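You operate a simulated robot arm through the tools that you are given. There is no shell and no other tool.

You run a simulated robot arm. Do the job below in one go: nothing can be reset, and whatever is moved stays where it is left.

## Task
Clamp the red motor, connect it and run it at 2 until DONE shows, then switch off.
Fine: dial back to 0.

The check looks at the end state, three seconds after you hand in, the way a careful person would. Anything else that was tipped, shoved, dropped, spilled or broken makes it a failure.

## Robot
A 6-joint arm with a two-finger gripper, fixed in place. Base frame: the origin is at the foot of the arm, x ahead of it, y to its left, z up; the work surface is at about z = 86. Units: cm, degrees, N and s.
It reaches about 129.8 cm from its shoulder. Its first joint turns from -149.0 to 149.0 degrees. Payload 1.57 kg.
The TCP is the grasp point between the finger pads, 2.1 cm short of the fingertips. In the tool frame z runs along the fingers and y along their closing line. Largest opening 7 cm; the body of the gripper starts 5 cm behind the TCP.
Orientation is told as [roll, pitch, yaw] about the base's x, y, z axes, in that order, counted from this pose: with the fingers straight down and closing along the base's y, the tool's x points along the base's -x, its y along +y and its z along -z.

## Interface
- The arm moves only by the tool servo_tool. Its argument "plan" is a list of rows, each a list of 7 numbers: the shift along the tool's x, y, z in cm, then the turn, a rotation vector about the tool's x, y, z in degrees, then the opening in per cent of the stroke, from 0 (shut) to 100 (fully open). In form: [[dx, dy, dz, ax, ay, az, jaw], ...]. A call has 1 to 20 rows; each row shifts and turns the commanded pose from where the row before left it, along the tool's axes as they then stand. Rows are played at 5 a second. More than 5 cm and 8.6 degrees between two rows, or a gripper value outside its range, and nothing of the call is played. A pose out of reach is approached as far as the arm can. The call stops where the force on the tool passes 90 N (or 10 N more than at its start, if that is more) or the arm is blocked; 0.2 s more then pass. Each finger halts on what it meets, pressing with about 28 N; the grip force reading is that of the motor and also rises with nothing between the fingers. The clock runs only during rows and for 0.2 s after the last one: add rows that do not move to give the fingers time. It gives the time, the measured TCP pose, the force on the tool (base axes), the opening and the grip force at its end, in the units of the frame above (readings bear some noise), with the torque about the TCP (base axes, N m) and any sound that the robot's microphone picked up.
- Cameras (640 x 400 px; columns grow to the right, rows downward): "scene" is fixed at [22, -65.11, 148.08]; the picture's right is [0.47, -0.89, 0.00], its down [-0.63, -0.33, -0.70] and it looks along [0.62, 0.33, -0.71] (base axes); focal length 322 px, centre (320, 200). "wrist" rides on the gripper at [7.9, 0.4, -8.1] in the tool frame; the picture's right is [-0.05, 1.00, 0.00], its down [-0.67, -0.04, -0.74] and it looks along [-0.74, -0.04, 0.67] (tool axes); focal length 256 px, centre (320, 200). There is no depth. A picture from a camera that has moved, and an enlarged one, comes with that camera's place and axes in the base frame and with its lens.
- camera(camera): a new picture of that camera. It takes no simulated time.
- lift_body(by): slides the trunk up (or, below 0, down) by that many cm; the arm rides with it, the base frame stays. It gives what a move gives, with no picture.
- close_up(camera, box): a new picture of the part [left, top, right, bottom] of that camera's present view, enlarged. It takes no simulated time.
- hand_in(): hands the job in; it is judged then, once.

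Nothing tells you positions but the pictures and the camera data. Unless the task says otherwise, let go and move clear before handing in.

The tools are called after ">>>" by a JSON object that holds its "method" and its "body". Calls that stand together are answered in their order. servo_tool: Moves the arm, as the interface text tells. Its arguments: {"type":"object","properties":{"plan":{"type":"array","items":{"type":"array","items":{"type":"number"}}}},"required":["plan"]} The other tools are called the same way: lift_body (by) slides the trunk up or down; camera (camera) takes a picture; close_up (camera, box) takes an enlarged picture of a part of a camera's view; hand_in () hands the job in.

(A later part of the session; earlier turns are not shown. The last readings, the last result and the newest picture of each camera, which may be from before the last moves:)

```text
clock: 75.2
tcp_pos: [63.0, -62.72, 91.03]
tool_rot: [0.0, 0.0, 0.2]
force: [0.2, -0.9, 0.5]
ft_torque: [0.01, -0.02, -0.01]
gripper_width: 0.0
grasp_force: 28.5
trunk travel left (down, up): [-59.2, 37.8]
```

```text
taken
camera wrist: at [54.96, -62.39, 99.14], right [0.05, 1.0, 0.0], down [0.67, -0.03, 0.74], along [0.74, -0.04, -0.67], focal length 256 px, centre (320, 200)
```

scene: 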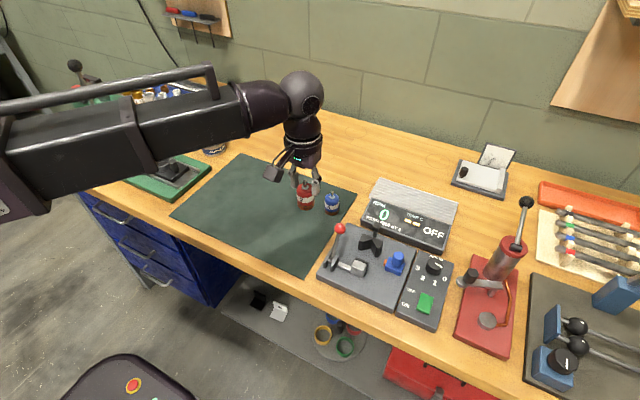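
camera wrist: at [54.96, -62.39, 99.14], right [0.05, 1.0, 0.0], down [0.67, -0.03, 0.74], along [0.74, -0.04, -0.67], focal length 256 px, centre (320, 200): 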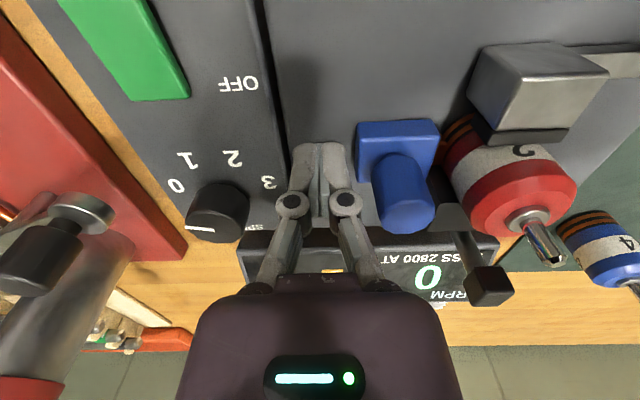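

>>> {"method": "close_up", "body": {"camera": "scene", "box": [340, 210, 430, 300]}}

>>> {"method": "close_up", "body": {"camera": "wrist", "box": [330, 80, 490, 240]}}

```text
4.44 times, centred on (385, 255) of scene
camera zoom: at [22.0, -65.11, 148.08], right [0.47, -0.89, 0.0], down [-0.63, -0.33, -0.7], along [0.62, 0.33, -0.71], focal length 1430 px, centre (31, -44)
```

zoom: 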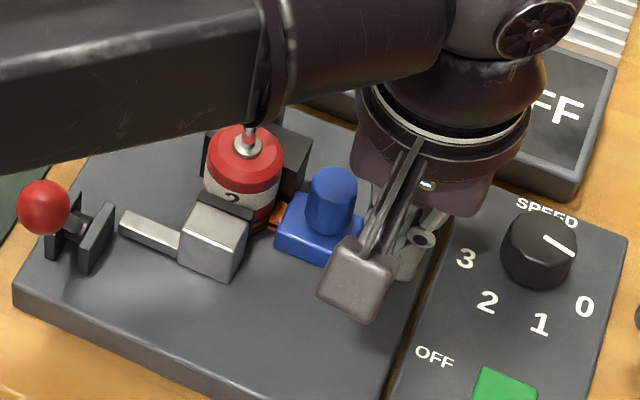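

```text
2.50 times, centred on (410, 160) of wrist
camera zoom: at [54.96, -62.39, 99.14], right [0.05, 1.0, 0.0], down [0.67, -0.03, 0.74], along [0.74, -0.04, -0.67], focal length 640 px, centre (95, 300)
```

zoom: 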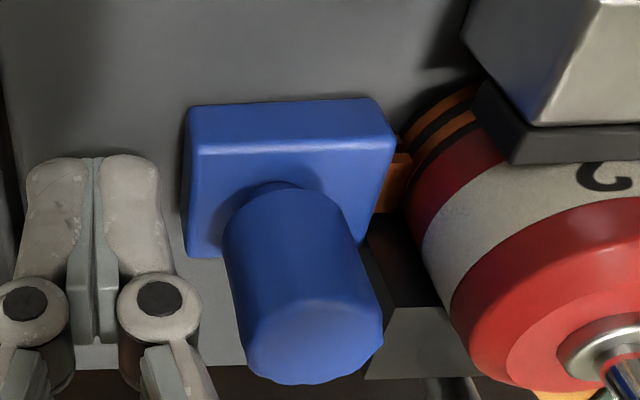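

The plug has moved ahead and its contact is at the motor. I'll push a bit more until there's firm resistance.

>>> {"method": "servo_tool", "body": {"plan": [[0, 0.2, 0, 0, 0, 0, 0], [0, 0.2, 0, 0, 0, 0, 0], [0, 0, 0, 0, 0, 0, 0]]}}

>>> {"method": "servo_tool", "body": {"plan": [[0, 0.15, 0, 0, 0, 0, 0], [0, 0.1, 0, 0, 0, 0, 0], [0, 0, 0, 0, 0, 0, 0]]}}

>>> {"method": "camera", "body": {"camera": "wrist"}}

```text
clock: 76.0
tcp_pos: [63.09, -62.44, 91.07]
tool_rot: [0.0, 0.0, 0.0]
force: [-0.6, -0.4, -0.2]
ft_torque: [0.01, -0.02, -0.03]
gripper_width: 0.0
grasp_force: 28.3
trunk travel left (down, up): [-59.2, 37.8]
```

```text
clock: 76.8
tcp_pos: [62.98, -62.15, 91.03]
tool_rot: [0.0, 0.0, 0.1]
force: [-0.2, 0.6, -0.6]
ft_torque: [-0.01, 0.0, 0.0]
gripper_width: 0.0
grasp_force: 28.6
trunk travel left (down, up): [-59.2, 37.8]
```

```text
taken
camera wrist: at [54.99, -61.82, 99.14], right [0.05, 1.0, 0.0], down [0.67, -0.03, 0.74], along [0.74, -0.04, -0.67], focal length 256 px, centre (320, 200)
```

wrist: 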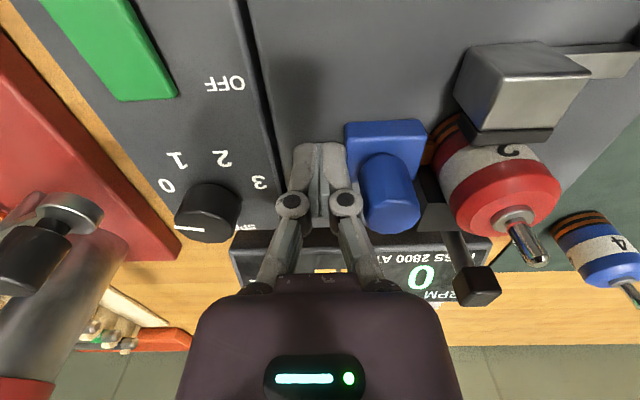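

>>> {"method": "servo_tool", "body": {"plan": [[0, 0.1, 0, 0, 0, 0, 0], [0, 0.1, 0, 0, 0, 0, 0], [0, 0, 0, 0, 0, 0, 0]]}}

>>> {"method": "close_up", "body": {"camera": "wrist", "box": [330, 80, 490, 240]}}

```text
clock: 77.6
tcp_pos: [62.94, -62.1, 91.16]
tool_rot: [0.0, 0.0, 0.1]
force: [0.5, -6.2, 2.8]
ft_torque: [-0.04, -0.06, 0.0]
gripper_width: 0.01
grasp_force: 28.3
trunk travel left (down, up): [-59.2, 37.8]
```

```text
2.50 times, centred on (410, 160) of wrist
camera zoom: at [54.99, -61.71, 99.12], right [0.05, 1.0, 0.0], down [0.67, -0.03, 0.75], along [0.74, -0.04, -0.67], focal length 640 px, centre (95, 300)
```

zoom: 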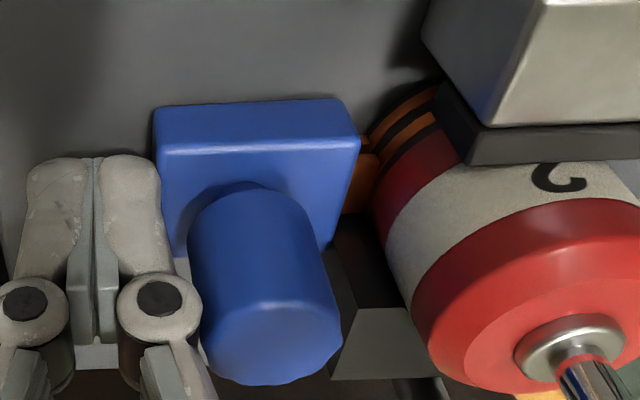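

>>> {"method": "servo_tool", "body": {"plan": [[0, 0.1, 0, 0, 0, 0, 0], [0, 0.1, 0, 0, 0, 0, 0], [0, 0, 0, 0, 0, 0, 0]]}}

>>> {"method": "close_up", "body": {"camera": "wrist", "box": [330, 80, 490, 240]}}

```text
clock: 78.4
tcp_pos: [62.83, -62.04, 91.01]
tool_rot: [-0.1, 0.0, 0.1]
force: [5.4, -19.5, 9.1]
ft_torque: [-0.2, -0.12, -0.06]
gripper_width: 0.0
grasp_force: 28.5
trunk travel left (down, up): [-59.2, 37.8]
```

```text
2.50 times, centred on (410, 160) of wrist
camera zoom: at [54.96, -61.64, 99.08], right [0.05, 1.0, 0.0], down [0.67, -0.03, 0.75], along [0.74, -0.04, -0.67], focal length 640 px, centre (95, 300)
```

zoom: 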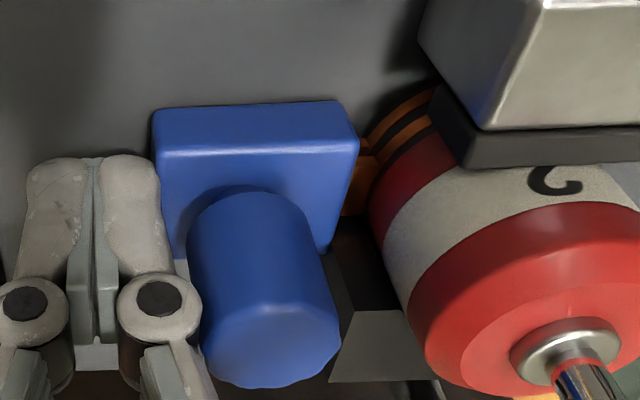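

The plug is firmly seated against the motor. Backing off and rising.

>>> {"method": "servo_tool", "body": {"plan": [[0, -0.3, 0, 0, 0, 0, 0], [0, -0.4, 0, 0, 0, 0, 0], [0, -0.5, 0, 0, 0, 0, 0], [0, -0.5, 0, 0, 0, 0, 0], [0, 0, 0, 0, 0, 0, 0]]}}

>>> {"method": "lift_body", "body": {"by": 10}}

>>> {"method": "camera", "body": {"camera": "wrist"}}

>>> {"method": "close_up", "body": {"camera": "scene", "box": [310, 190, 450, 320]}}

```text
clock: 79.6
tcp_pos: [62.95, -63.5, 91.11]
tool_rot: [0.0, 0.0, 0.1]
force: [0.1, 0.1, -0.9]
ft_torque: [-0.04, 0.0, 0.02]
gripper_width: 0.0
grasp_force: 28.5
trunk travel left (down, up): [-59.2, 37.8]
```

```text
clock: 80.9
tcp_pos: [62.96, -63.6, 101.09]
tool_rot: [0.0, 0.0, 0.2]
force: [-0.9, 0.2, 1.2]
ft_torque: [0.02, 0.01, 0.01]
gripper_width: 0.0
grasp_force: 28.9
trunk travel left (down, up): [-69.2, 27.8]
```

```text
taken
camera wrist: at [54.97, -63.17, 109.13], right [0.05, 1.0, 0.0], down [0.67, -0.03, 0.74], along [0.74, -0.04, -0.67], focal length 256 px, centre (320, 200)
```

wrist: 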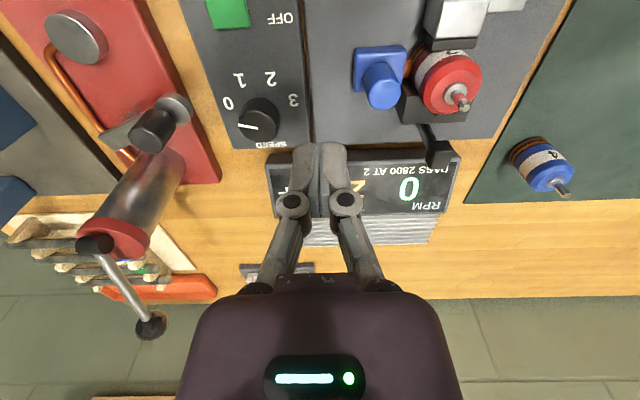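

```text
3.08 times, centred on (380, 255) of scene
camera zoom: at [22.0, -65.11, 148.08], right [0.47, -0.89, 0.0], down [-0.63, -0.33, -0.7], along [0.62, 0.33, -0.71], focal length 990 px, centre (135, 31)
```

zoom: 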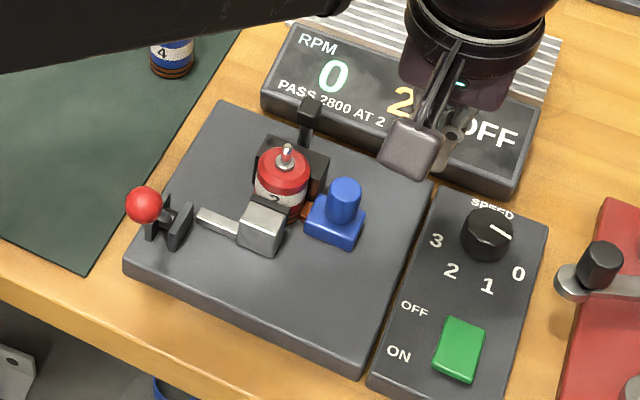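

The motor is clamped and connected. Next I'll set the dial, centred near (66.1, -68.8): the pointer is at 0 and "2" is about 100° clockwise from above. I'll move above it for a precise look, with the gripper partly open.

>>> {"method": "servo_tool", "body": {"plan": [[0, -1, 0, 0, 0, 0, 20], [-1, -1.5, 0, 0, 0, 0, 40], [-1, -1.5, 0, 0, 0, 0, 60], [-1.1, -1.3, 0, 0, 0, 0, 66], [0, 0, 0, 0, 0, 0, 66], [0, 0, 0, 0, 0, 0, 66]]}}

>>> {"method": "camera", "body": {"camera": "wrist"}}

>>> {"method": "close_up", "body": {"camera": "wrist", "box": [240, 0, 400, 140]}}

>>> {"method": "camera", "body": {"camera": "scene"}}

```text
clock: 82.3
tcp_pos: [66.0, -69.0, 101.13]
tool_rot: [0.0, -0.1, 0.2]
force: [-0.1, 0.4, -0.2]
ft_torque: [-0.05, -0.01, -0.03]
gripper_width: 4.61
grasp_force: 0.1
trunk travel left (down, up): [-69.2, 27.8]
```

```text
taken
camera wrist: at [58.13, -68.56, 109.13], right [0.05, 1.0, 0.0], down [0.67, -0.03, 0.74], along [0.74, -0.04, -0.67], focal length 256 px, centre (320, 200)
```

wrist: 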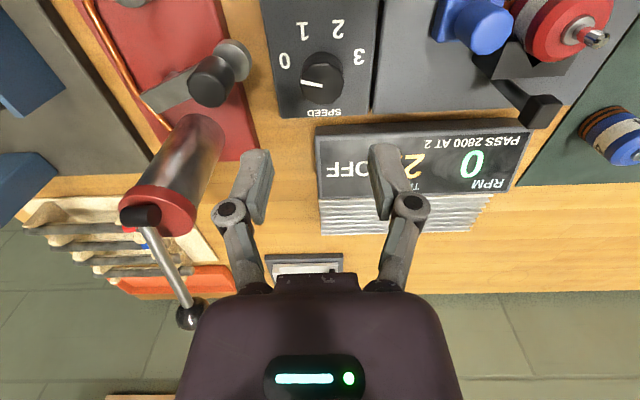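

```text
2.86 times, centred on (320, 70) of wrist
camera zoom: at [58.13, -68.56, 109.13], right [0.05, 1.0, 0.0], down [0.67, -0.03, 0.74], along [0.74, -0.04, -0.67], focal length 731 px, centre (320, 571)
```

zoom: 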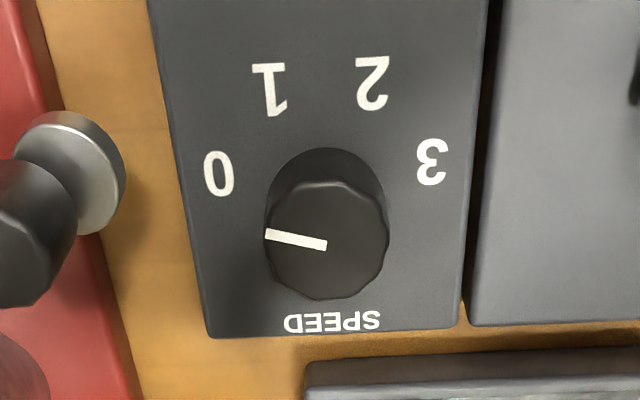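

```text
taken
```

scene: 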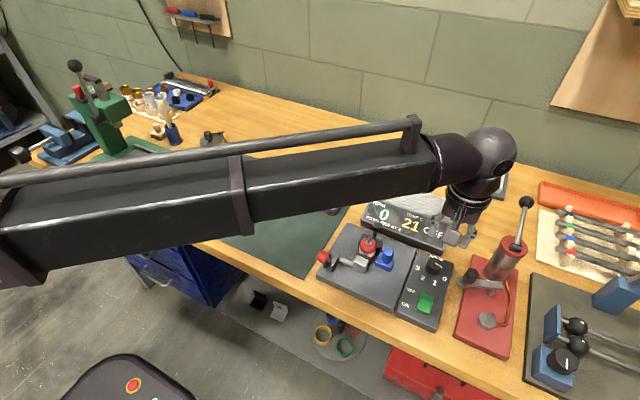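

Dial axis is at about (66.2, -68.8), top z ≈ 91, diameter ≈ 3.1 cm. I'll centre over it and pre-rotate -30° so the later +100° turn keeps the camera arm clear of the red press.

>>> {"method": "servo_tool", "body": {"plan": [[-0.12, 0.16, 0, 0, 0, 0, 66], [0, 0, 0, 0, 0, -7.5, 66], [0, 0, 0, 0, 0, -7.5, 66], [0, 0, 0, 0, 0, -7.5, 66], [0, 0, 0, 0, 0, -7.5, 66], [0, 0, 0, 0, 0, 0, 66], [0, 0, 0, 0, 0, 0, 66]]}}

>>> {"method": "camera", "body": {"camera": "wrist"}}

```text
clock: 83.9
tcp_pos: [66.13, -68.8, 101.05]
tool_rot: [0.0, 0.0, 30.2]
force: [1.0, -0.4, -0.4]
ft_torque: [-0.03, -0.01, 0.0]
gripper_width: 4.61
grasp_force: 0.1
trunk travel left (down, up): [-69.2, 27.8]
```

```text
taken
camera wrist: at [59.06, -72.32, 109.14], right [-0.46, 0.89, 0.0], down [0.59, 0.3, 0.74], along [0.66, 0.34, -0.67], focal length 256 px, centre (320, 200)
```

wrist: 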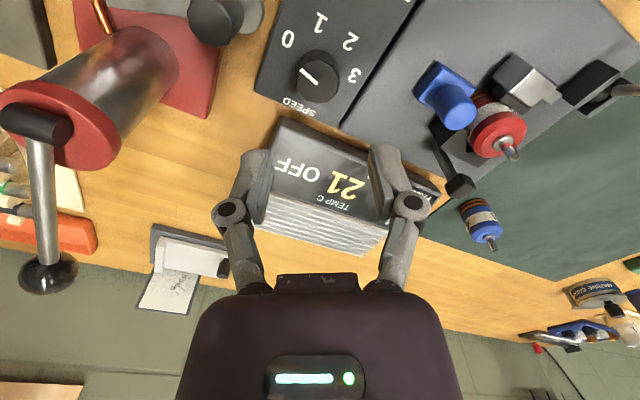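

>>> {"method": "close_up", "body": {"camera": "wrist", "box": [250, 10, 390, 130]}}

```text
3.33 times, centred on (320, 70) of wrist
camera zoom: at [59.06, -72.32, 109.14], right [-0.46, 0.89, 0.0], down [0.59, 0.3, 0.74], along [0.66, 0.34, -0.67], focal length 853 px, centre (320, 633)
```

zoom: 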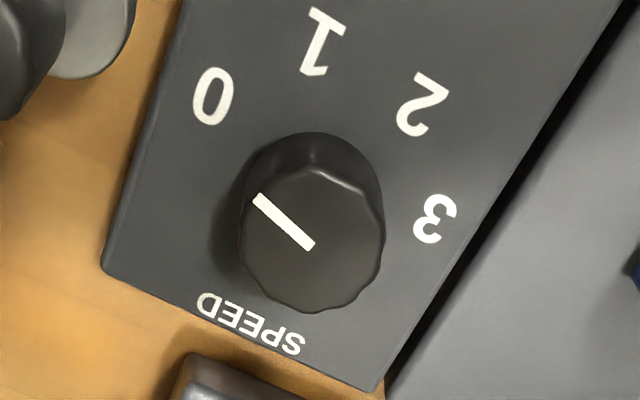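

>>> {"method": "servo_tool", "body": {"plan": [[-0.1, -0.06, 0, 0, 0, 0, 66], [0, 0, 0, 0, 0, 0, 66]]}}

>>> {"method": "lift_body", "body": {"by": -6.5}}

>>> {"method": "camera", "body": {"camera": "wrist"}}

>>> {"method": "close_up", "body": {"camera": "scene", "box": [380, 170, 520, 330]}}

```text
clock: 84.5
tcp_pos: [66.17, -68.72, 101.06]
tool_rot: [0.0, 0.1, 30.1]
force: [0.0, -0.7, -0.3]
ft_torque: [0.0, -0.01, 0.01]
gripper_width: 4.59
grasp_force: 0.1
trunk travel left (down, up): [-69.2, 27.8]
```

```text
clock: 85.5
tcp_pos: [66.21, -68.76, 94.7]
tool_rot: [0.0, 0.0, 30.0]
force: [-0.4, 0.5, 0.1]
ft_torque: [0.02, -0.02, 0.05]
gripper_width: 4.6
grasp_force: 0.2
trunk travel left (down, up): [-62.7, 34.3]
```

```text
taken
camera wrist: at [59.13, -72.36, 102.64], right [-0.45, 0.89, 0.0], down [0.59, 0.3, 0.74], along [0.66, 0.34, -0.67], focal length 256 px, centre (320, 200)
```

wrist: 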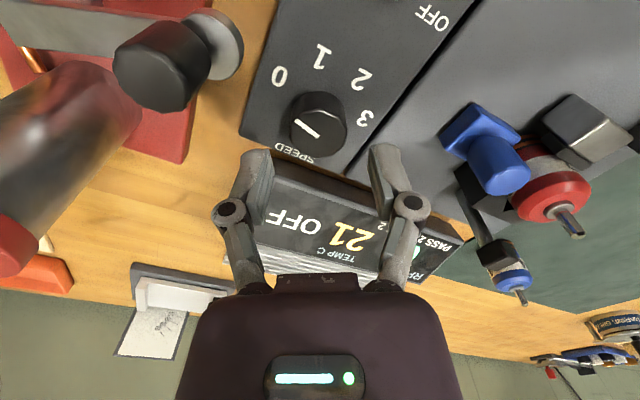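

```text
2.50 times, centred on (450, 250) of scene
camera zoom: at [22.0, -65.11, 148.08], right [0.47, -0.89, 0.0], down [-0.63, -0.33, -0.7], along [0.62, 0.33, -0.71], focal length 804 px, centre (-5, 75)
```

zoom: 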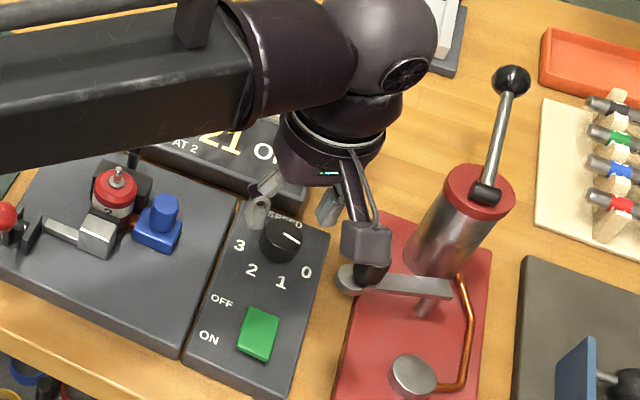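

>>> {"method": "lift_body", "body": {"by": -2.5}}

>>> {"method": "lift_body", "body": {"by": -1.1}}

>>> {"method": "camera", "body": {"camera": "wrist"}}

>>> {"method": "close_up", "body": {"camera": "scene", "box": [390, 210, 490, 310]}}

```text
clock: 86.2
tcp_pos: [66.12, -68.64, 92.09]
tool_rot: [-0.1, -0.1, 30.0]
force: [0.2, 0.5, 1.1]
ft_torque: [0.02, -0.01, -0.02]
gripper_width: 4.62
grasp_force: 0.1
trunk travel left (down, up): [-60.2, 36.8]
```

```text
clock: 86.8
tcp_pos: [66.2, -68.82, 90.98]
tool_rot: [0.0, 0.1, 30.1]
force: [-0.8, -0.7, 0.4]
ft_torque: [0.01, 0.01, 0.02]
gripper_width: 4.61
grasp_force: 0.0
trunk travel left (down, up): [-59.1, 37.9]
```

```text
taken
camera wrist: at [59.13, -72.36, 99.04], right [-0.45, 0.89, 0.0], down [0.59, 0.3, 0.74], along [0.66, 0.34, -0.67], focal length 256 px, centre (320, 200)
```

wrist: 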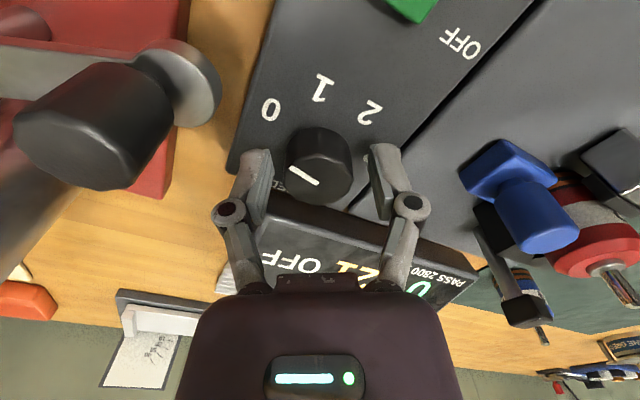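

```text
4.00 times, centred on (440, 260) of scene
camera zoom: at [22.0, -65.11, 148.08], right [0.47, -0.89, 0.0], down [-0.63, -0.33, -0.7], along [0.62, 0.33, -0.71], focal length 1287 px, centre (-160, -40)
```

zoom: 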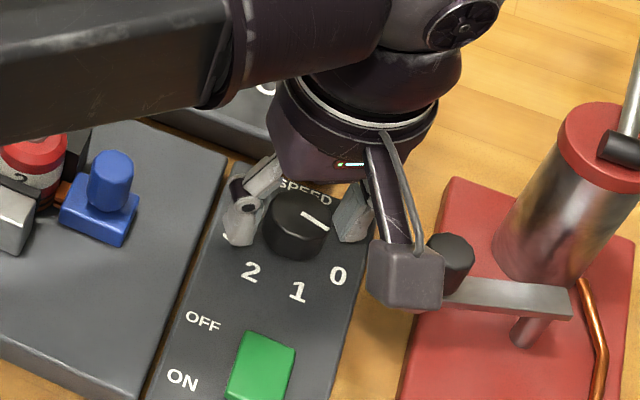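

The fingers are either side of the dial. Gripping it.

>>> {"method": "servo_tool", "body": {"plan": [[0, 0, 0, 0, 0, 0, 55], [0, 0, 0, 0, 0, 0, 45], [0, 0, 0, 0, 0, 0, 35], [0, 0, 0, 0, 0, 0, 25], [0, 0, 0, 0, 0, 0, 25]]}}

>>> {"method": "camera", "body": {"camera": "wrist"}}

```text
clock: 88.0
tcp_pos: [66.21, -68.78, 90.92]
tool_rot: [-0.1, 0.0, 30.0]
force: [7.2, -9.5, 9.6]
ft_torque: [-0.28, -0.14, -0.03]
gripper_width: 3.15
grasp_force: 32.3
trunk travel left (down, up): [-59.1, 37.9]
```

```text
taken
camera wrist: at [59.17, -72.43, 99.04], right [-0.45, 0.89, 0.0], down [0.59, 0.3, 0.75], along [0.66, 0.34, -0.67], focal length 256 px, centre (320, 200)
```

wrist: 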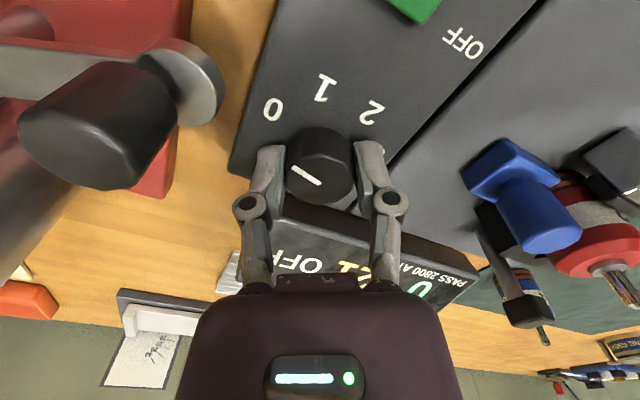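

Gripped. I'll shift slightly to relieve the side load, then turn clockwise in stages.

>>> {"method": "servo_tool", "body": {"plan": [[0, -0.1, 0, 0, 0, 0, 20], [0, 0, 0, 0, 0, 0, 20]]}}

>>> {"method": "servo_tool", "body": {"plan": [[0, 0, 0, 0, 0, 5, 20], [0, 0, 0, 0, 0, 5, 20], [0, 0, 0, 0, 0, 5, 20], [0, 0, 0, 0, 0, 5, 20], [0, 0, 0, 0, 0, 0, 20]]}}

>>> {"method": "camera", "body": {"camera": "wrist"}}

```text
clock: 88.6
tcp_pos: [66.21, -68.92, 91.12]
tool_rot: [0.0, 0.1, 30.1]
force: [7.0, -7.8, 8.2]
ft_torque: [-0.31, -0.12, 0.02]
gripper_width: 3.16
grasp_force: 32.3
trunk travel left (down, up): [-59.1, 37.9]
```

```text
clock: 89.8
tcp_pos: [66.32, -68.85, 90.96]
tool_rot: [0.0, 0.0, 9.9]
force: [7.7, -8.2, 9.5]
ft_torque: [-0.02, -0.11, 0.01]
gripper_width: 3.18
grasp_force: 32.0
trunk travel left (down, up): [-59.1, 37.9]
```

```text
taken
camera wrist: at [58.36, -69.79, 99.04], right [-0.12, 0.99, 0.0], down [0.66, 0.08, 0.75], along [0.74, 0.09, -0.67], focal length 256 px, centre (320, 200)
```

wrist: 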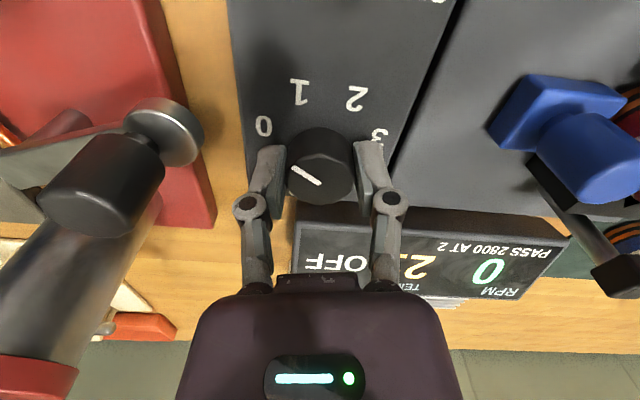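

The dial turns with the gripper. Continuing the remaining 80°.

>>> {"method": "servo_tool", "body": {"plan": [[0, 0, 0, 0, 0, 5, 20], [0, 0, 0, 0, 0, 5, 20], [0, 0, 0, 0, 0, 5, 20], [0, 0, 0, 0, 0, 5, 20], [0, 0, 0, 0, 0, 5, 20], [0, 0, 0, 0, 0, 5, 20], [0, 0, 0, 0, 0, 5, 20], [0, 0, 0, 0, 0, 5, 20], [0, 0, 0, 0, 0, 0, 20]]}}

>>> {"method": "camera", "body": {"camera": "wrist"}}

>>> {"method": "close_up", "body": {"camera": "scene", "box": [340, 190, 490, 320]}}

```text
clock: 91.8
tcp_pos: [66.28, -68.88, 91.0]
tool_rot: [-0.1, 0.0, -30.0]
force: [5.1, 0.1, 2.3]
ft_torque: [0.04, -0.14, 0.01]
gripper_width: 3.15
grasp_force: 32.1
trunk travel left (down, up): [-59.1, 37.9]
```

```text
taken
camera wrist: at [59.59, -64.48, 99.04], right [0.54, 0.84, 0.0], down [0.56, -0.36, 0.74], along [0.62, -0.41, -0.67], focal length 256 px, centre (320, 200)
```

wrist: 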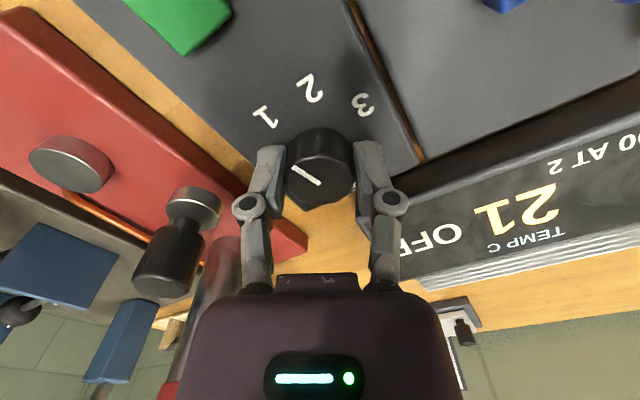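

```text
3.08 times, centred on (415, 255) of scene
camera zoom: at [22.0, -65.11, 148.08], right [0.47, -0.89, 0.0], down [-0.63, -0.33, -0.7], along [0.62, 0.33, -0.71], focal length 990 px, centre (28, 31)
```

zoom: 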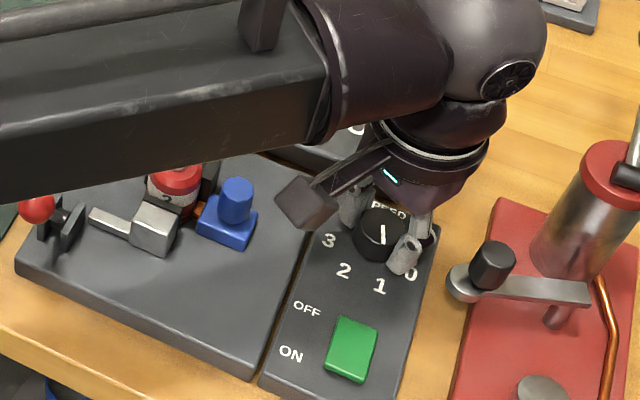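

>>> {"method": "servo_tool", "body": {"plan": [[0, 0, 0, 0, 0, 5, 20], [0, 0, 0, 0, 0, 5, 20], [0, 0, 0, 0, 0, 5, 20], [0, 0, 0, 0, 0, 5, 20], [0, 0, 0, 0, 0, 5, 20], [0, 0, 0, 0, 0, 5, 20], [0, 0, 0, 0, 0, 5, 20], [0, 0, 0, 0, 0, 5, 20], [0, 0, 0, 0, 0, 0, 20]]}}

>>> {"method": "camera", "body": {"camera": "wrist"}}

>>> {"method": "close_up", "body": {"camera": "scene", "box": [340, 190, 490, 320]}}

```text
clock: 93.8
tcp_pos: [66.31, -68.73, 90.88]
tool_rot: [0.0, 0.0, -70.0]
force: [1.9, 5.8, -1.6]
ft_torque: [0.01, -0.04, 0.02]
gripper_width: 3.16
grasp_force: 32.2
trunk travel left (down, up): [-59.1, 37.9]
```

```text
taken
camera wrist: at [63.95, -61.19, 99.04], right [0.96, 0.29, 0.0], down [0.2, -0.64, 0.74], along [0.22, -0.71, -0.67], focal length 256 px, centre (320, 200)
```

wrist: 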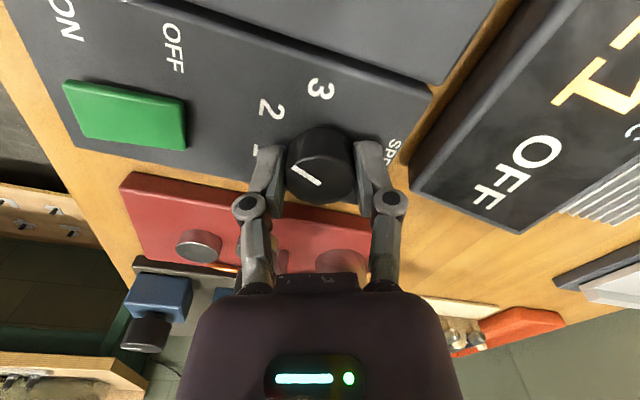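

```text
3.08 times, centred on (415, 255) of scene
camera zoom: at [22.0, -65.11, 148.08], right [0.47, -0.89, 0.0], down [-0.63, -0.33, -0.7], along [0.62, 0.33, -0.71], focal length 990 px, centre (28, 31)
```

zoom: 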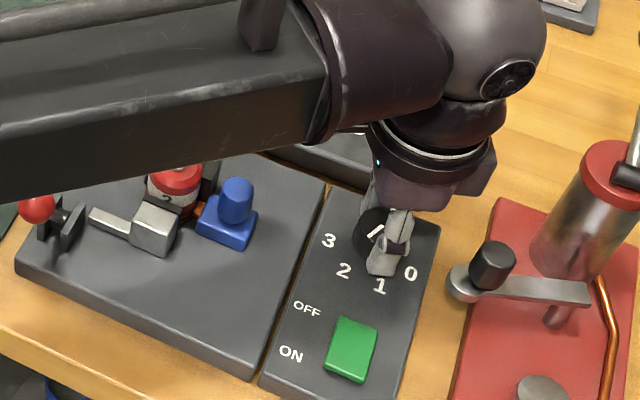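

>>> {"method": "close_up", "body": {"camera": "wrist", "box": [230, 60, 400, 220]}}

>>> {"method": "close_up", "body": {"camera": "scene", "box": [410, 230, 490, 310]}}

```text
2.50 times, centred on (315, 140) of wrist
camera zoom: at [63.95, -61.19, 99.04], right [0.96, 0.29, 0.0], down [0.2, -0.64, 0.74], along [0.22, -0.71, -0.67], focal length 640 px, centre (332, 350)
```

zoom: 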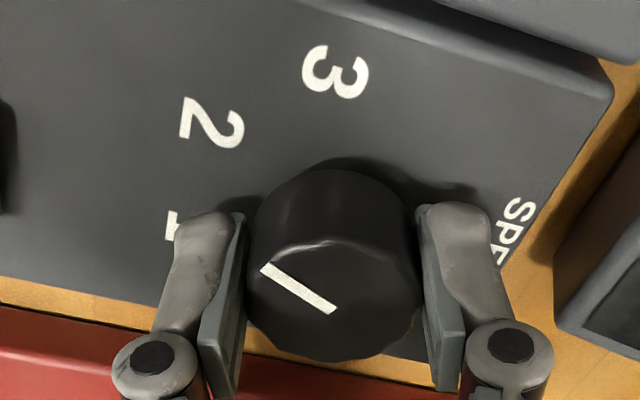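

```text
5.00 times, centred on (450, 270) of scene
camera zoom: at [22.0, -65.11, 148.08], right [0.47, -0.89, 0.0], down [-0.63, -0.33, -0.7], along [0.62, 0.33, -0.71], focal length 1609 px, centre (-330, -150)
```

zoom: 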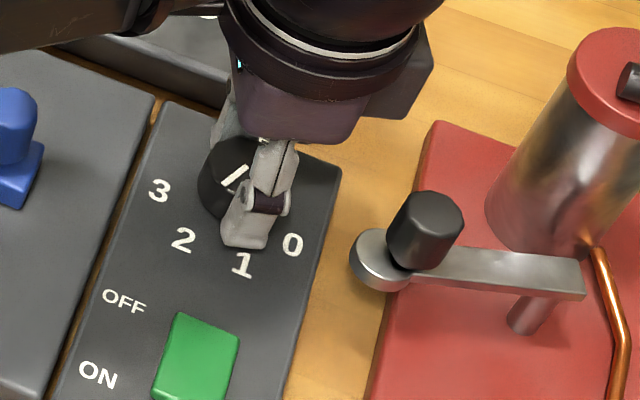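

The pointer now aims at "2" (about 114.7°, target about 115°). Releasing the dial.

>>> {"method": "servo_tool", "body": {"plan": [[0, 0, 0, 0, 0, 0, 50], [0, 0, 0, 0, 0, 0, 60], [0, 0, 0, 0, 0, 0, 66], [0, 0, 0, 0, 0, 0, 66]]}}

>>> {"method": "close_up", "body": {"camera": "wrist", "box": [230, 60, 400, 220]}}

```text
clock: 94.8
tcp_pos: [66.2, -68.78, 91.03]
tool_rot: [0.0, 0.0, -69.9]
force: [-1.0, 0.5, 0.5]
ft_torque: [0.0, -0.02, -0.01]
gripper_width: 4.6
grasp_force: 0.0
trunk travel left (down, up): [-59.1, 37.9]
```

```text
2.50 times, centred on (315, 140) of wrist
camera zoom: at [63.93, -61.25, 99.04], right [0.96, 0.29, 0.0], down [0.2, -0.64, 0.74], along [0.22, -0.71, -0.67], focal length 640 px, centre (332, 350)
```

zoom: 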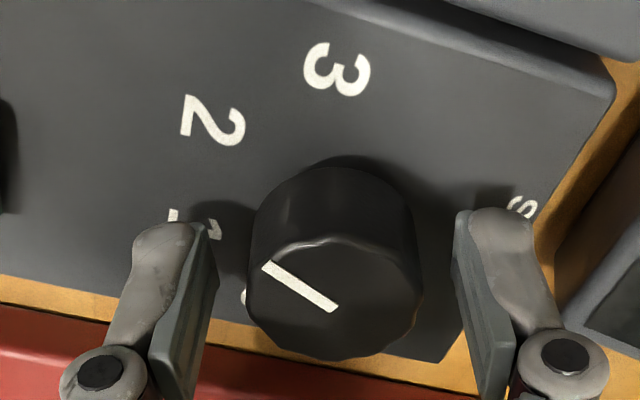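

>>> {"method": "lift_body", "body": {"by": 9}}

>>> {"method": "close_up", "body": {"camera": "wrist", "box": [200, 0, 440, 160]}}

>>> {"method": "close_up", "body": {"camera": "scene", "box": [395, 235, 455, 325]}}

```text
clock: 96.1
tcp_pos: [66.22, -68.82, 100.11]
tool_rot: [-0.1, 0.0, -69.9]
force: [-0.2, -0.5, 0.3]
ft_torque: [0.0, 0.0, -0.02]
gripper_width: 4.63
grasp_force: 0.0
trunk travel left (down, up): [-68.1, 28.9]
```

```text
2.50 times, centred on (320, 80) of wrist
camera zoom: at [63.93, -61.26, 108.03], right [0.96, 0.29, 0.0], down [0.2, -0.64, 0.74], along [0.22, -0.71, -0.67], focal length 640 px, centre (320, 500)
```

zoom: 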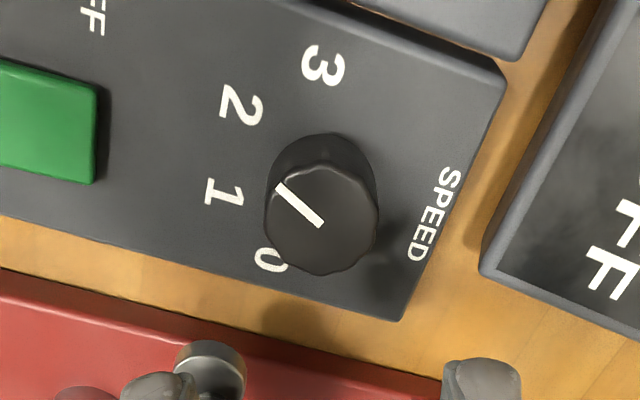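

```text
4.44 times, centred on (425, 280) of scene
camera zoom: at [22.0, -65.11, 148.08], right [0.47, -0.89, 0.0], down [-0.63, -0.33, -0.7], along [0.62, 0.33, -0.71], focal length 1430 px, centre (-147, -156)
```

zoom: 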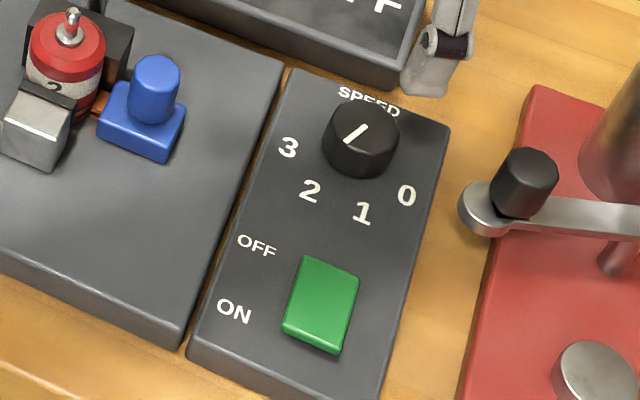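

The dial holds at 2. Now I'll rotate back to yaw 0 and move toward the front to view the rocker switch.

>>> {"method": "servo_tool", "body": {"plan": [[0, 0, 0, 0, 0, -7, 50], [0, 0, 0, 0, 0, -7, 30], [0, 0, 0, 0, 0, -7, 10], [0, 0, 0, 0, 0, -7, 0], [0, 0, 0, 0, 0, -7, 0], [0, 0, 0, 0, 0, -7, 0], [0, 0, 0, 0, 0, -7, 0], [0, 0, 0, 0, 0, -7, 0], [0, 0, 0, 0, 0, -7, 0], [0, 0, 0, 0, 0, -7, 0], [3, 0, 0, 0, 0, 0, 0], [3, 0, 0, 0, 0, 0, 0], [3, 0, 0, 0, 0, 0, 0], [3, 0, 0, 0, 0, 0, 0], [3, 0, 0, 0, 0, 0, 0], [0, 0, 0, 0, 0, 0, 0]]}}

>>> {"method": "camera", "body": {"camera": "wrist"}}

>>> {"method": "close_up", "body": {"camera": "wrist", "box": [240, 20, 400, 180]}}

```text
clock: 99.5
tcp_pos: [51.17, -69.0, 99.91]
tool_rot: [0.1, 0.1, 0.1]
force: [0.1, 0.2, -0.3]
ft_torque: [-0.02, 0.01, 0.02]
gripper_width: 0.0
grasp_force: 27.9
trunk travel left (down, up): [-68.1, 28.9]
```

```text
taken
camera wrist: at [43.24, -68.57, 108.03], right [0.05, 1.0, 0.0], down [0.67, -0.03, 0.74], along [0.74, -0.04, -0.67], focal length 256 px, centre (320, 200)
```

wrist: 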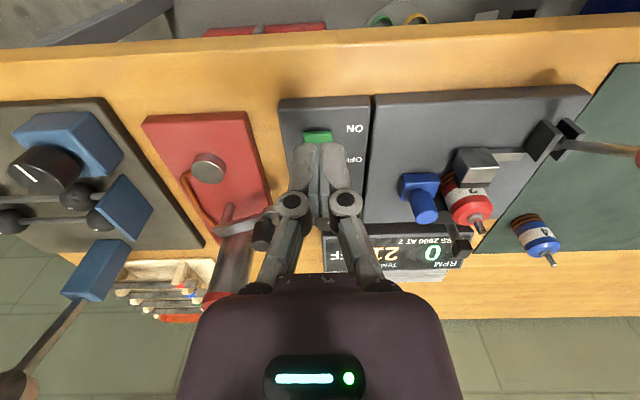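

```text
2.50 times, centred on (320, 100) of wrist
camera zoom: at [43.24, -68.57, 108.03], right [0.05, 1.0, 0.0], down [0.67, -0.03, 0.74], along [0.74, -0.04, -0.67], focal length 640 px, centre (320, 450)
```

zoom: 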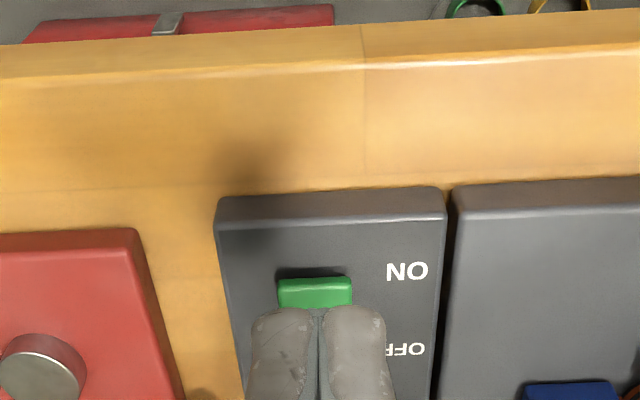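

>>> {"method": "servo_tool", "body": {"plan": [[-3, 0, 0, 0, 0, 0, 0], [-3, 0, 0, 0, 0, 0, 0], [0, 0, 0, 0, 0, 0, 0]]}}

>>> {"method": "close_up", "body": {"camera": "wrist", "box": [250, 0, 410, 150]}}

```text
clock: 100.3
tcp_pos: [57.11, -69.13, 99.93]
tool_rot: [0.0, 0.0, 0.1]
force: [0.0, 1.1, 0.7]
ft_torque: [-0.01, -0.01, 0.04]
gripper_width: 0.02
grasp_force: 28.2
trunk travel left (down, up): [-68.1, 28.9]
```

```text
2.67 times, centred on (330, 75) of wrist
camera zoom: at [49.19, -68.59, 108.05], right [0.05, 1.0, 0.0], down [0.67, -0.03, 0.74], along [0.74, -0.04, -0.67], focal length 683 px, centre (293, 533)
```

zoom: 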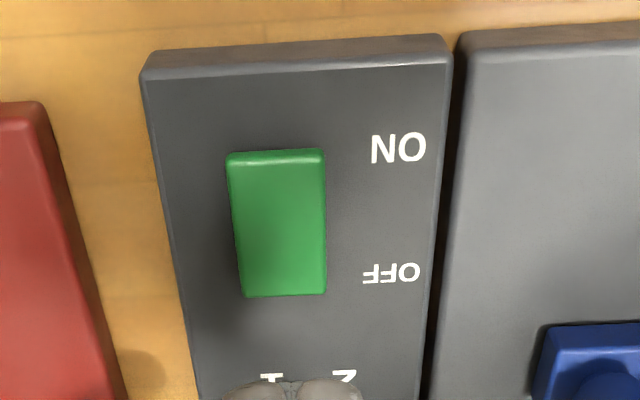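

>>> {"method": "close_up", "body": {"camera": "wrist", "box": [290, 20, 390, 90]}}

>>> {"method": "close_up", "body": {"camera": "scene", "box": [405, 280, 445, 320]}}

```text
5.71 times, centred on (340, 55) of wrist
camera zoom: at [49.19, -68.59, 108.05], right [0.05, 1.0, 0.0], down [0.67, -0.03, 0.74], along [0.74, -0.04, -0.67], focal length 1463 px, centre (206, 1029)
```

zoom: 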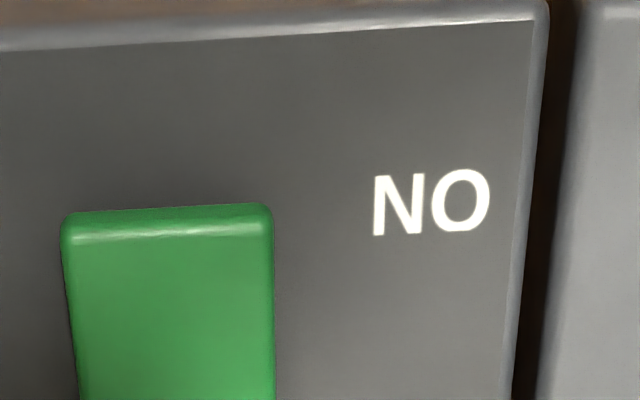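

```text
10.00 times, centred on (425, 300) of scene
camera zoom: at [22.0, -65.11, 148.08], right [0.47, -0.89, 0.0], down [-0.63, -0.33, -0.7], along [0.62, 0.33, -0.71], focal length 3218 px, centre (-730, -800)
```

zoom: 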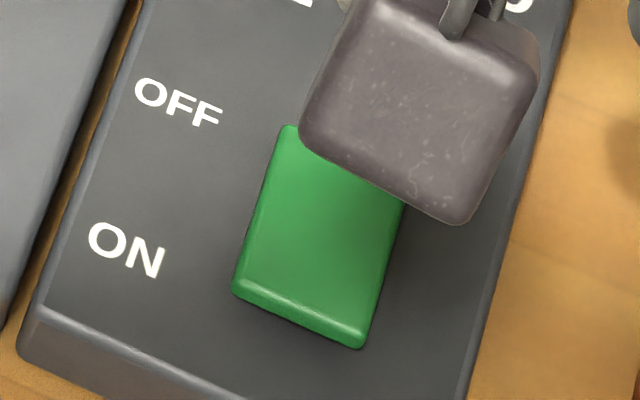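

The rocker spans x ≈ 55.6–59.7 at y ≈ -69.35, with ON at the near end and OFF at the dial end. I'll position the closed fingertips over the ON end and lower.

>>> {"method": "servo_tool", "body": {"plan": [[0.8, -0.3, 0, 0, 0, 0, 0], [0, 0, 0, 0, 0, 0, 0]]}}

>>> {"method": "lift_body", "body": {"by": -7}}

>>> {"method": "camera", "body": {"camera": "wrist"}}

>>> {"method": "close_up", "body": {"camera": "scene", "box": [380, 220, 480, 330]}}

```text
clock: 100.9
tcp_pos: [56.46, -69.17, 99.97]
tool_rot: [0.1, 0.0, 0.2]
force: [-0.1, -0.5, -0.7]
ft_torque: [0.04, 0.01, -0.02]
gripper_width: 0.0
grasp_force: 28.0
trunk travel left (down, up): [-68.1, 28.9]
```

```text
clock: 102.0
tcp_pos: [56.44, -69.28, 92.98]
tool_rot: [0.0, 0.0, 0.1]
force: [0.5, 0.4, 0.3]
ft_torque: [-0.02, -0.02, 0.0]
gripper_width: 0.0
grasp_force: 28.0
trunk travel left (down, up): [-61.1, 35.9]
```

```text
taken
camera wrist: at [48.47, -68.89, 101.04], right [0.05, 1.0, 0.0], down [0.67, -0.03, 0.74], along [0.74, -0.04, -0.67], focal length 256 px, centre (320, 200)
```

wrist: 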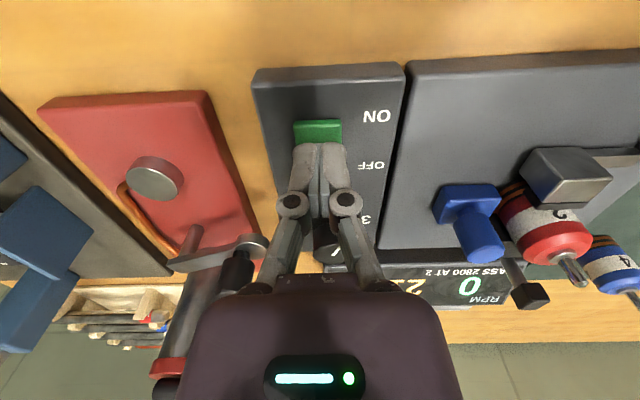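

```text
3.64 times, centred on (430, 275) of scene
camera zoom: at [22.0, -65.11, 148.08], right [0.47, -0.89, 0.0], down [-0.63, -0.33, -0.7], along [0.62, 0.33, -0.71], focal length 1170 px, centre (-80, -73)
```

zoom: 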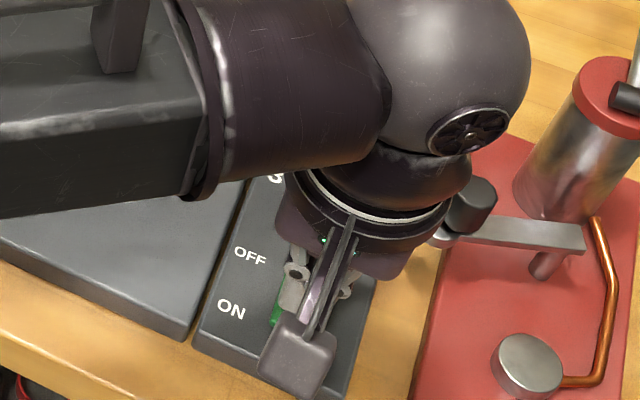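

>>> {"method": "lift_body", "body": {"by": -1.2}}

>>> {"method": "lift_body", "body": {"by": -0.3}}

```text
clock: 102.6
tcp_pos: [56.54, -69.26, 91.81]
tool_rot: [0.0, 0.0, 0.2]
force: [0.3, 0.5, -0.5]
ft_torque: [0.0, 0.01, 0.01]
gripper_width: 0.0
grasp_force: 28.0
trunk travel left (down, up): [-59.9, 37.1]
```

```text
clock: 103.1
tcp_pos: [56.32, -69.26, 91.51]
tool_rot: [0.0, 0.0, 0.1]
force: [-0.3, -0.6, -0.6]
ft_torque: [-0.01, 0.03, -0.01]
gripper_width: 0.0
grasp_force: 28.6
trunk travel left (down, up): [-59.6, 37.4]
```

>>> {"method": "lift_body", "body": {"by": -0.2}}

>>> {"method": "lift_body", "body": {"by": -0.2}}

>>> {"method": "camera", "body": {"camera": "scene"}}

```text
clock: 103.6
tcp_pos: [56.42, -69.33, 91.39]
tool_rot: [-0.1, 0.0, 0.1]
force: [-0.4, -0.8, 2.4]
ft_torque: [0.0, 0.02, -0.01]
gripper_width: 0.6
grasp_force: 28.1
trunk travel left (down, up): [-59.4, 37.6]
```

```text
clock: 104.1
tcp_pos: [56.43, -69.34, 91.07]
tool_rot: [0.0, 0.0, 0.1]
force: [-0.1, -0.5, -0.4]
ft_torque: [0.01, 0.0, -0.01]
gripper_width: 0.03
grasp_force: 29.1
trunk travel left (down, up): [-59.2, 37.8]
```

```text
taken
```

scene: 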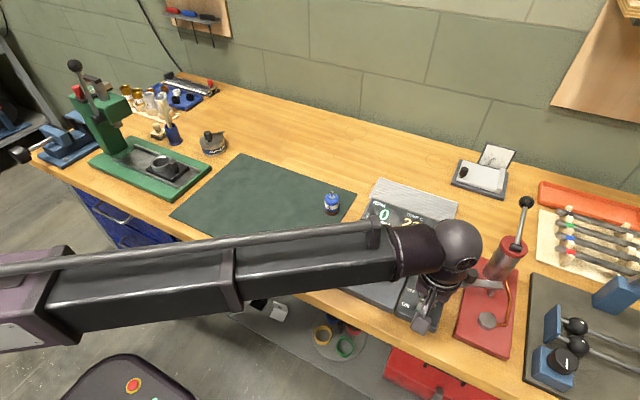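

>>> {"method": "lift_body", "body": {"by": -0.2}}

>>> {"method": "close_up", "body": {"camera": "wrist", "box": [240, 80, 500, 320]}}

```text
clock: 104.7
tcp_pos: [56.38, -69.28, 91.11]
tool_rot: [-0.1, 0.0, 0.1]
force: [7.0, -7.1, 24.8]
ft_torque: [-0.15, -0.34, -0.05]
gripper_width: 0.6
grasp_force: 29.0
trunk travel left (down, up): [-59.0, 38.0]
```

```text
1.67 times, centred on (370, 200) of wrist
camera zoom: at [48.44, -68.86, 99.09], right [0.05, 1.0, 0.0], down [0.66, -0.03, 0.75], along [0.75, -0.04, -0.67], focal length 427 px, centre (237, 200)
```

zoom: 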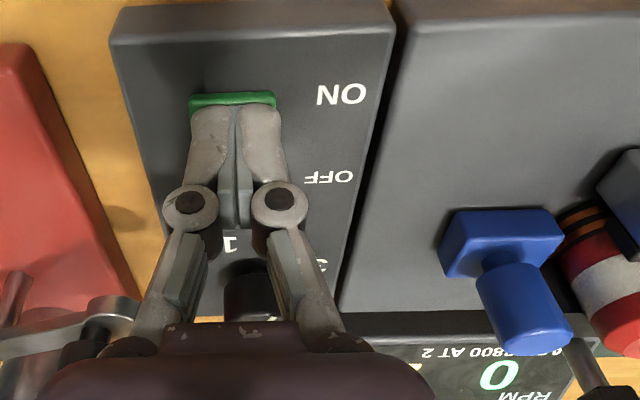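

>>> {"method": "close_up", "body": {"camera": "scene", "box": [360, 180, 460, 250]}}

>>> {"method": "close_up", "body": {"camera": "wrist", "box": [360, 240, 500, 320]}}

```text
5.71 times, centred on (410, 215) of scene
camera zoom: at [22.0, -65.11, 148.08], right [0.47, -0.89, 0.0], down [-0.63, -0.33, -0.7], along [0.62, 0.33, -0.71], focal length 1839 px, centre (-194, 114)
```

zoom: 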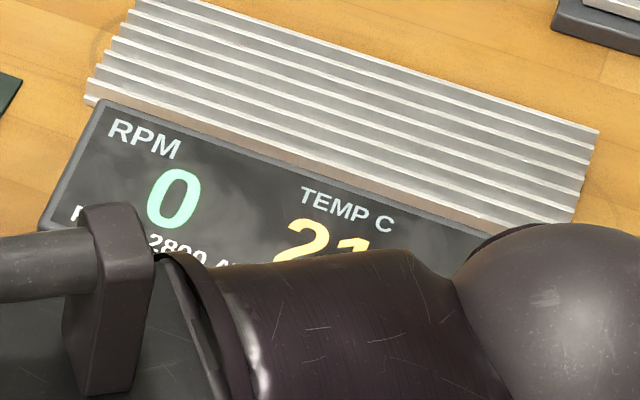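

```text
4.57 times, centred on (430, 280) of wrist
camera zoom: at [48.44, -68.86, 99.09], right [0.05, 1.0, 0.0], down [0.66, -0.03, 0.75], along [0.75, -0.04, -0.67], focal length 1170 px, centre (-183, -166)
```

zoom: 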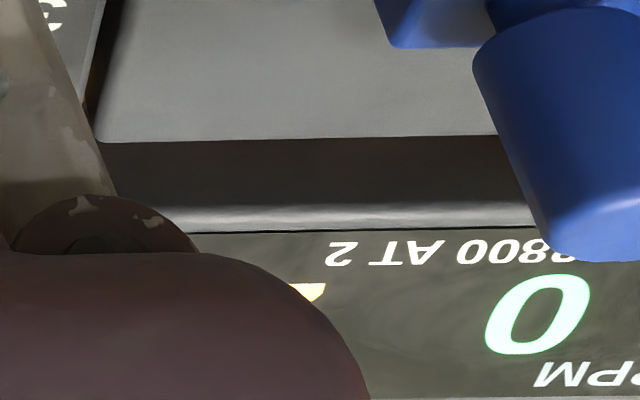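

>>> {"method": "lift_body", "body": {"by": 2}}

>>> {"method": "close_up", "body": {"camera": "scene", "box": [360, 180, 460, 250]}}

>>> {"method": "camera", "body": {"camera": "wrist"}}

```text
clock: 105.3
tcp_pos: [56.45, -69.36, 92.82]
tool_rot: [0.0, -0.1, 0.1]
force: [-0.3, -0.3, -0.4]
ft_torque: [0.03, -0.01, 0.02]
gripper_width: 0.0
grasp_force: 28.7
trunk travel left (down, up): [-61.0, 36.0]
```

```text
5.71 times, centred on (410, 215) of scene
camera zoom: at [22.0, -65.11, 148.08], right [0.47, -0.89, 0.0], down [-0.63, -0.33, -0.7], along [0.62, 0.33, -0.71], focal length 1839 px, centre (-194, 114)
```

zoom: 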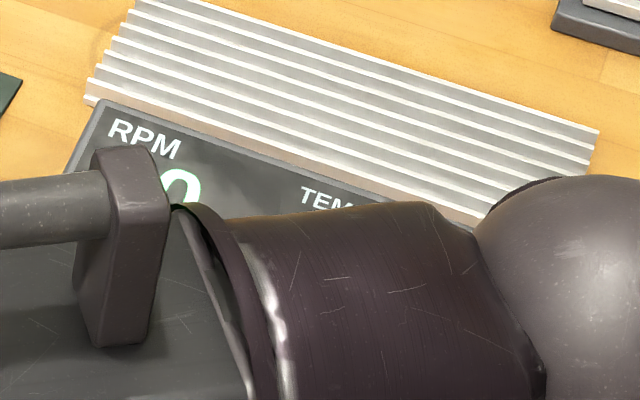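

```text
taken
camera wrist: at [48.45, -68.89, 100.94], right [0.05, 1.0, 0.0], down [0.67, -0.03, 0.74], along [0.74, -0.04, -0.67], focal length 256 px, centre (320, 200)
```

wrist: 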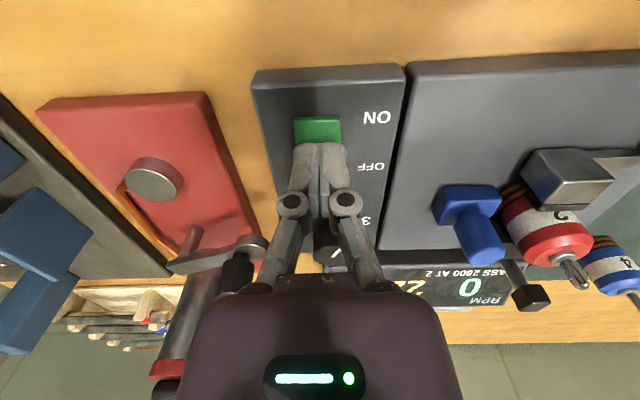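

>>> {"method": "close_up", "body": {"camera": "wrist", "box": [250, 90, 400, 180]}}

>>> {"method": "close_up", "body": {"camera": "wrist", "box": [370, 250, 530, 320]}}

```text
4.27 times, centred on (325, 135) of wrist
camera zoom: at [48.45, -68.89, 100.94], right [0.05, 1.0, 0.0], down [0.67, -0.03, 0.74], along [0.74, -0.04, -0.67], focal length 1092 px, centre (299, 477)
```

zoom: 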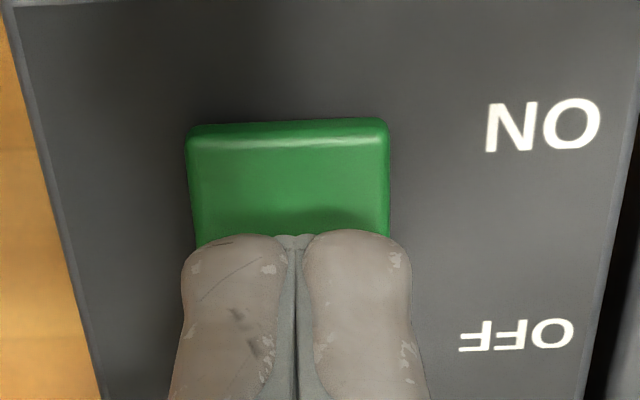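

```text
4.00 times, centred on (450, 285) of wrist
camera zoom: at [48.45, -68.89, 100.94], right [0.05, 1.0, 0.0], down [0.67, -0.03, 0.74], along [0.74, -0.04, -0.67], focal length 1024 px, centre (-200, -140)
```

zoom: 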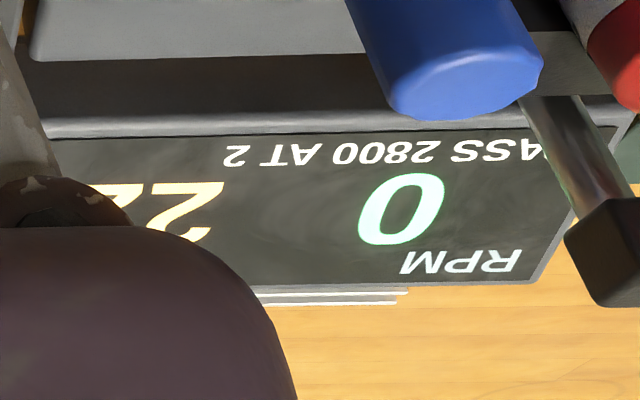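

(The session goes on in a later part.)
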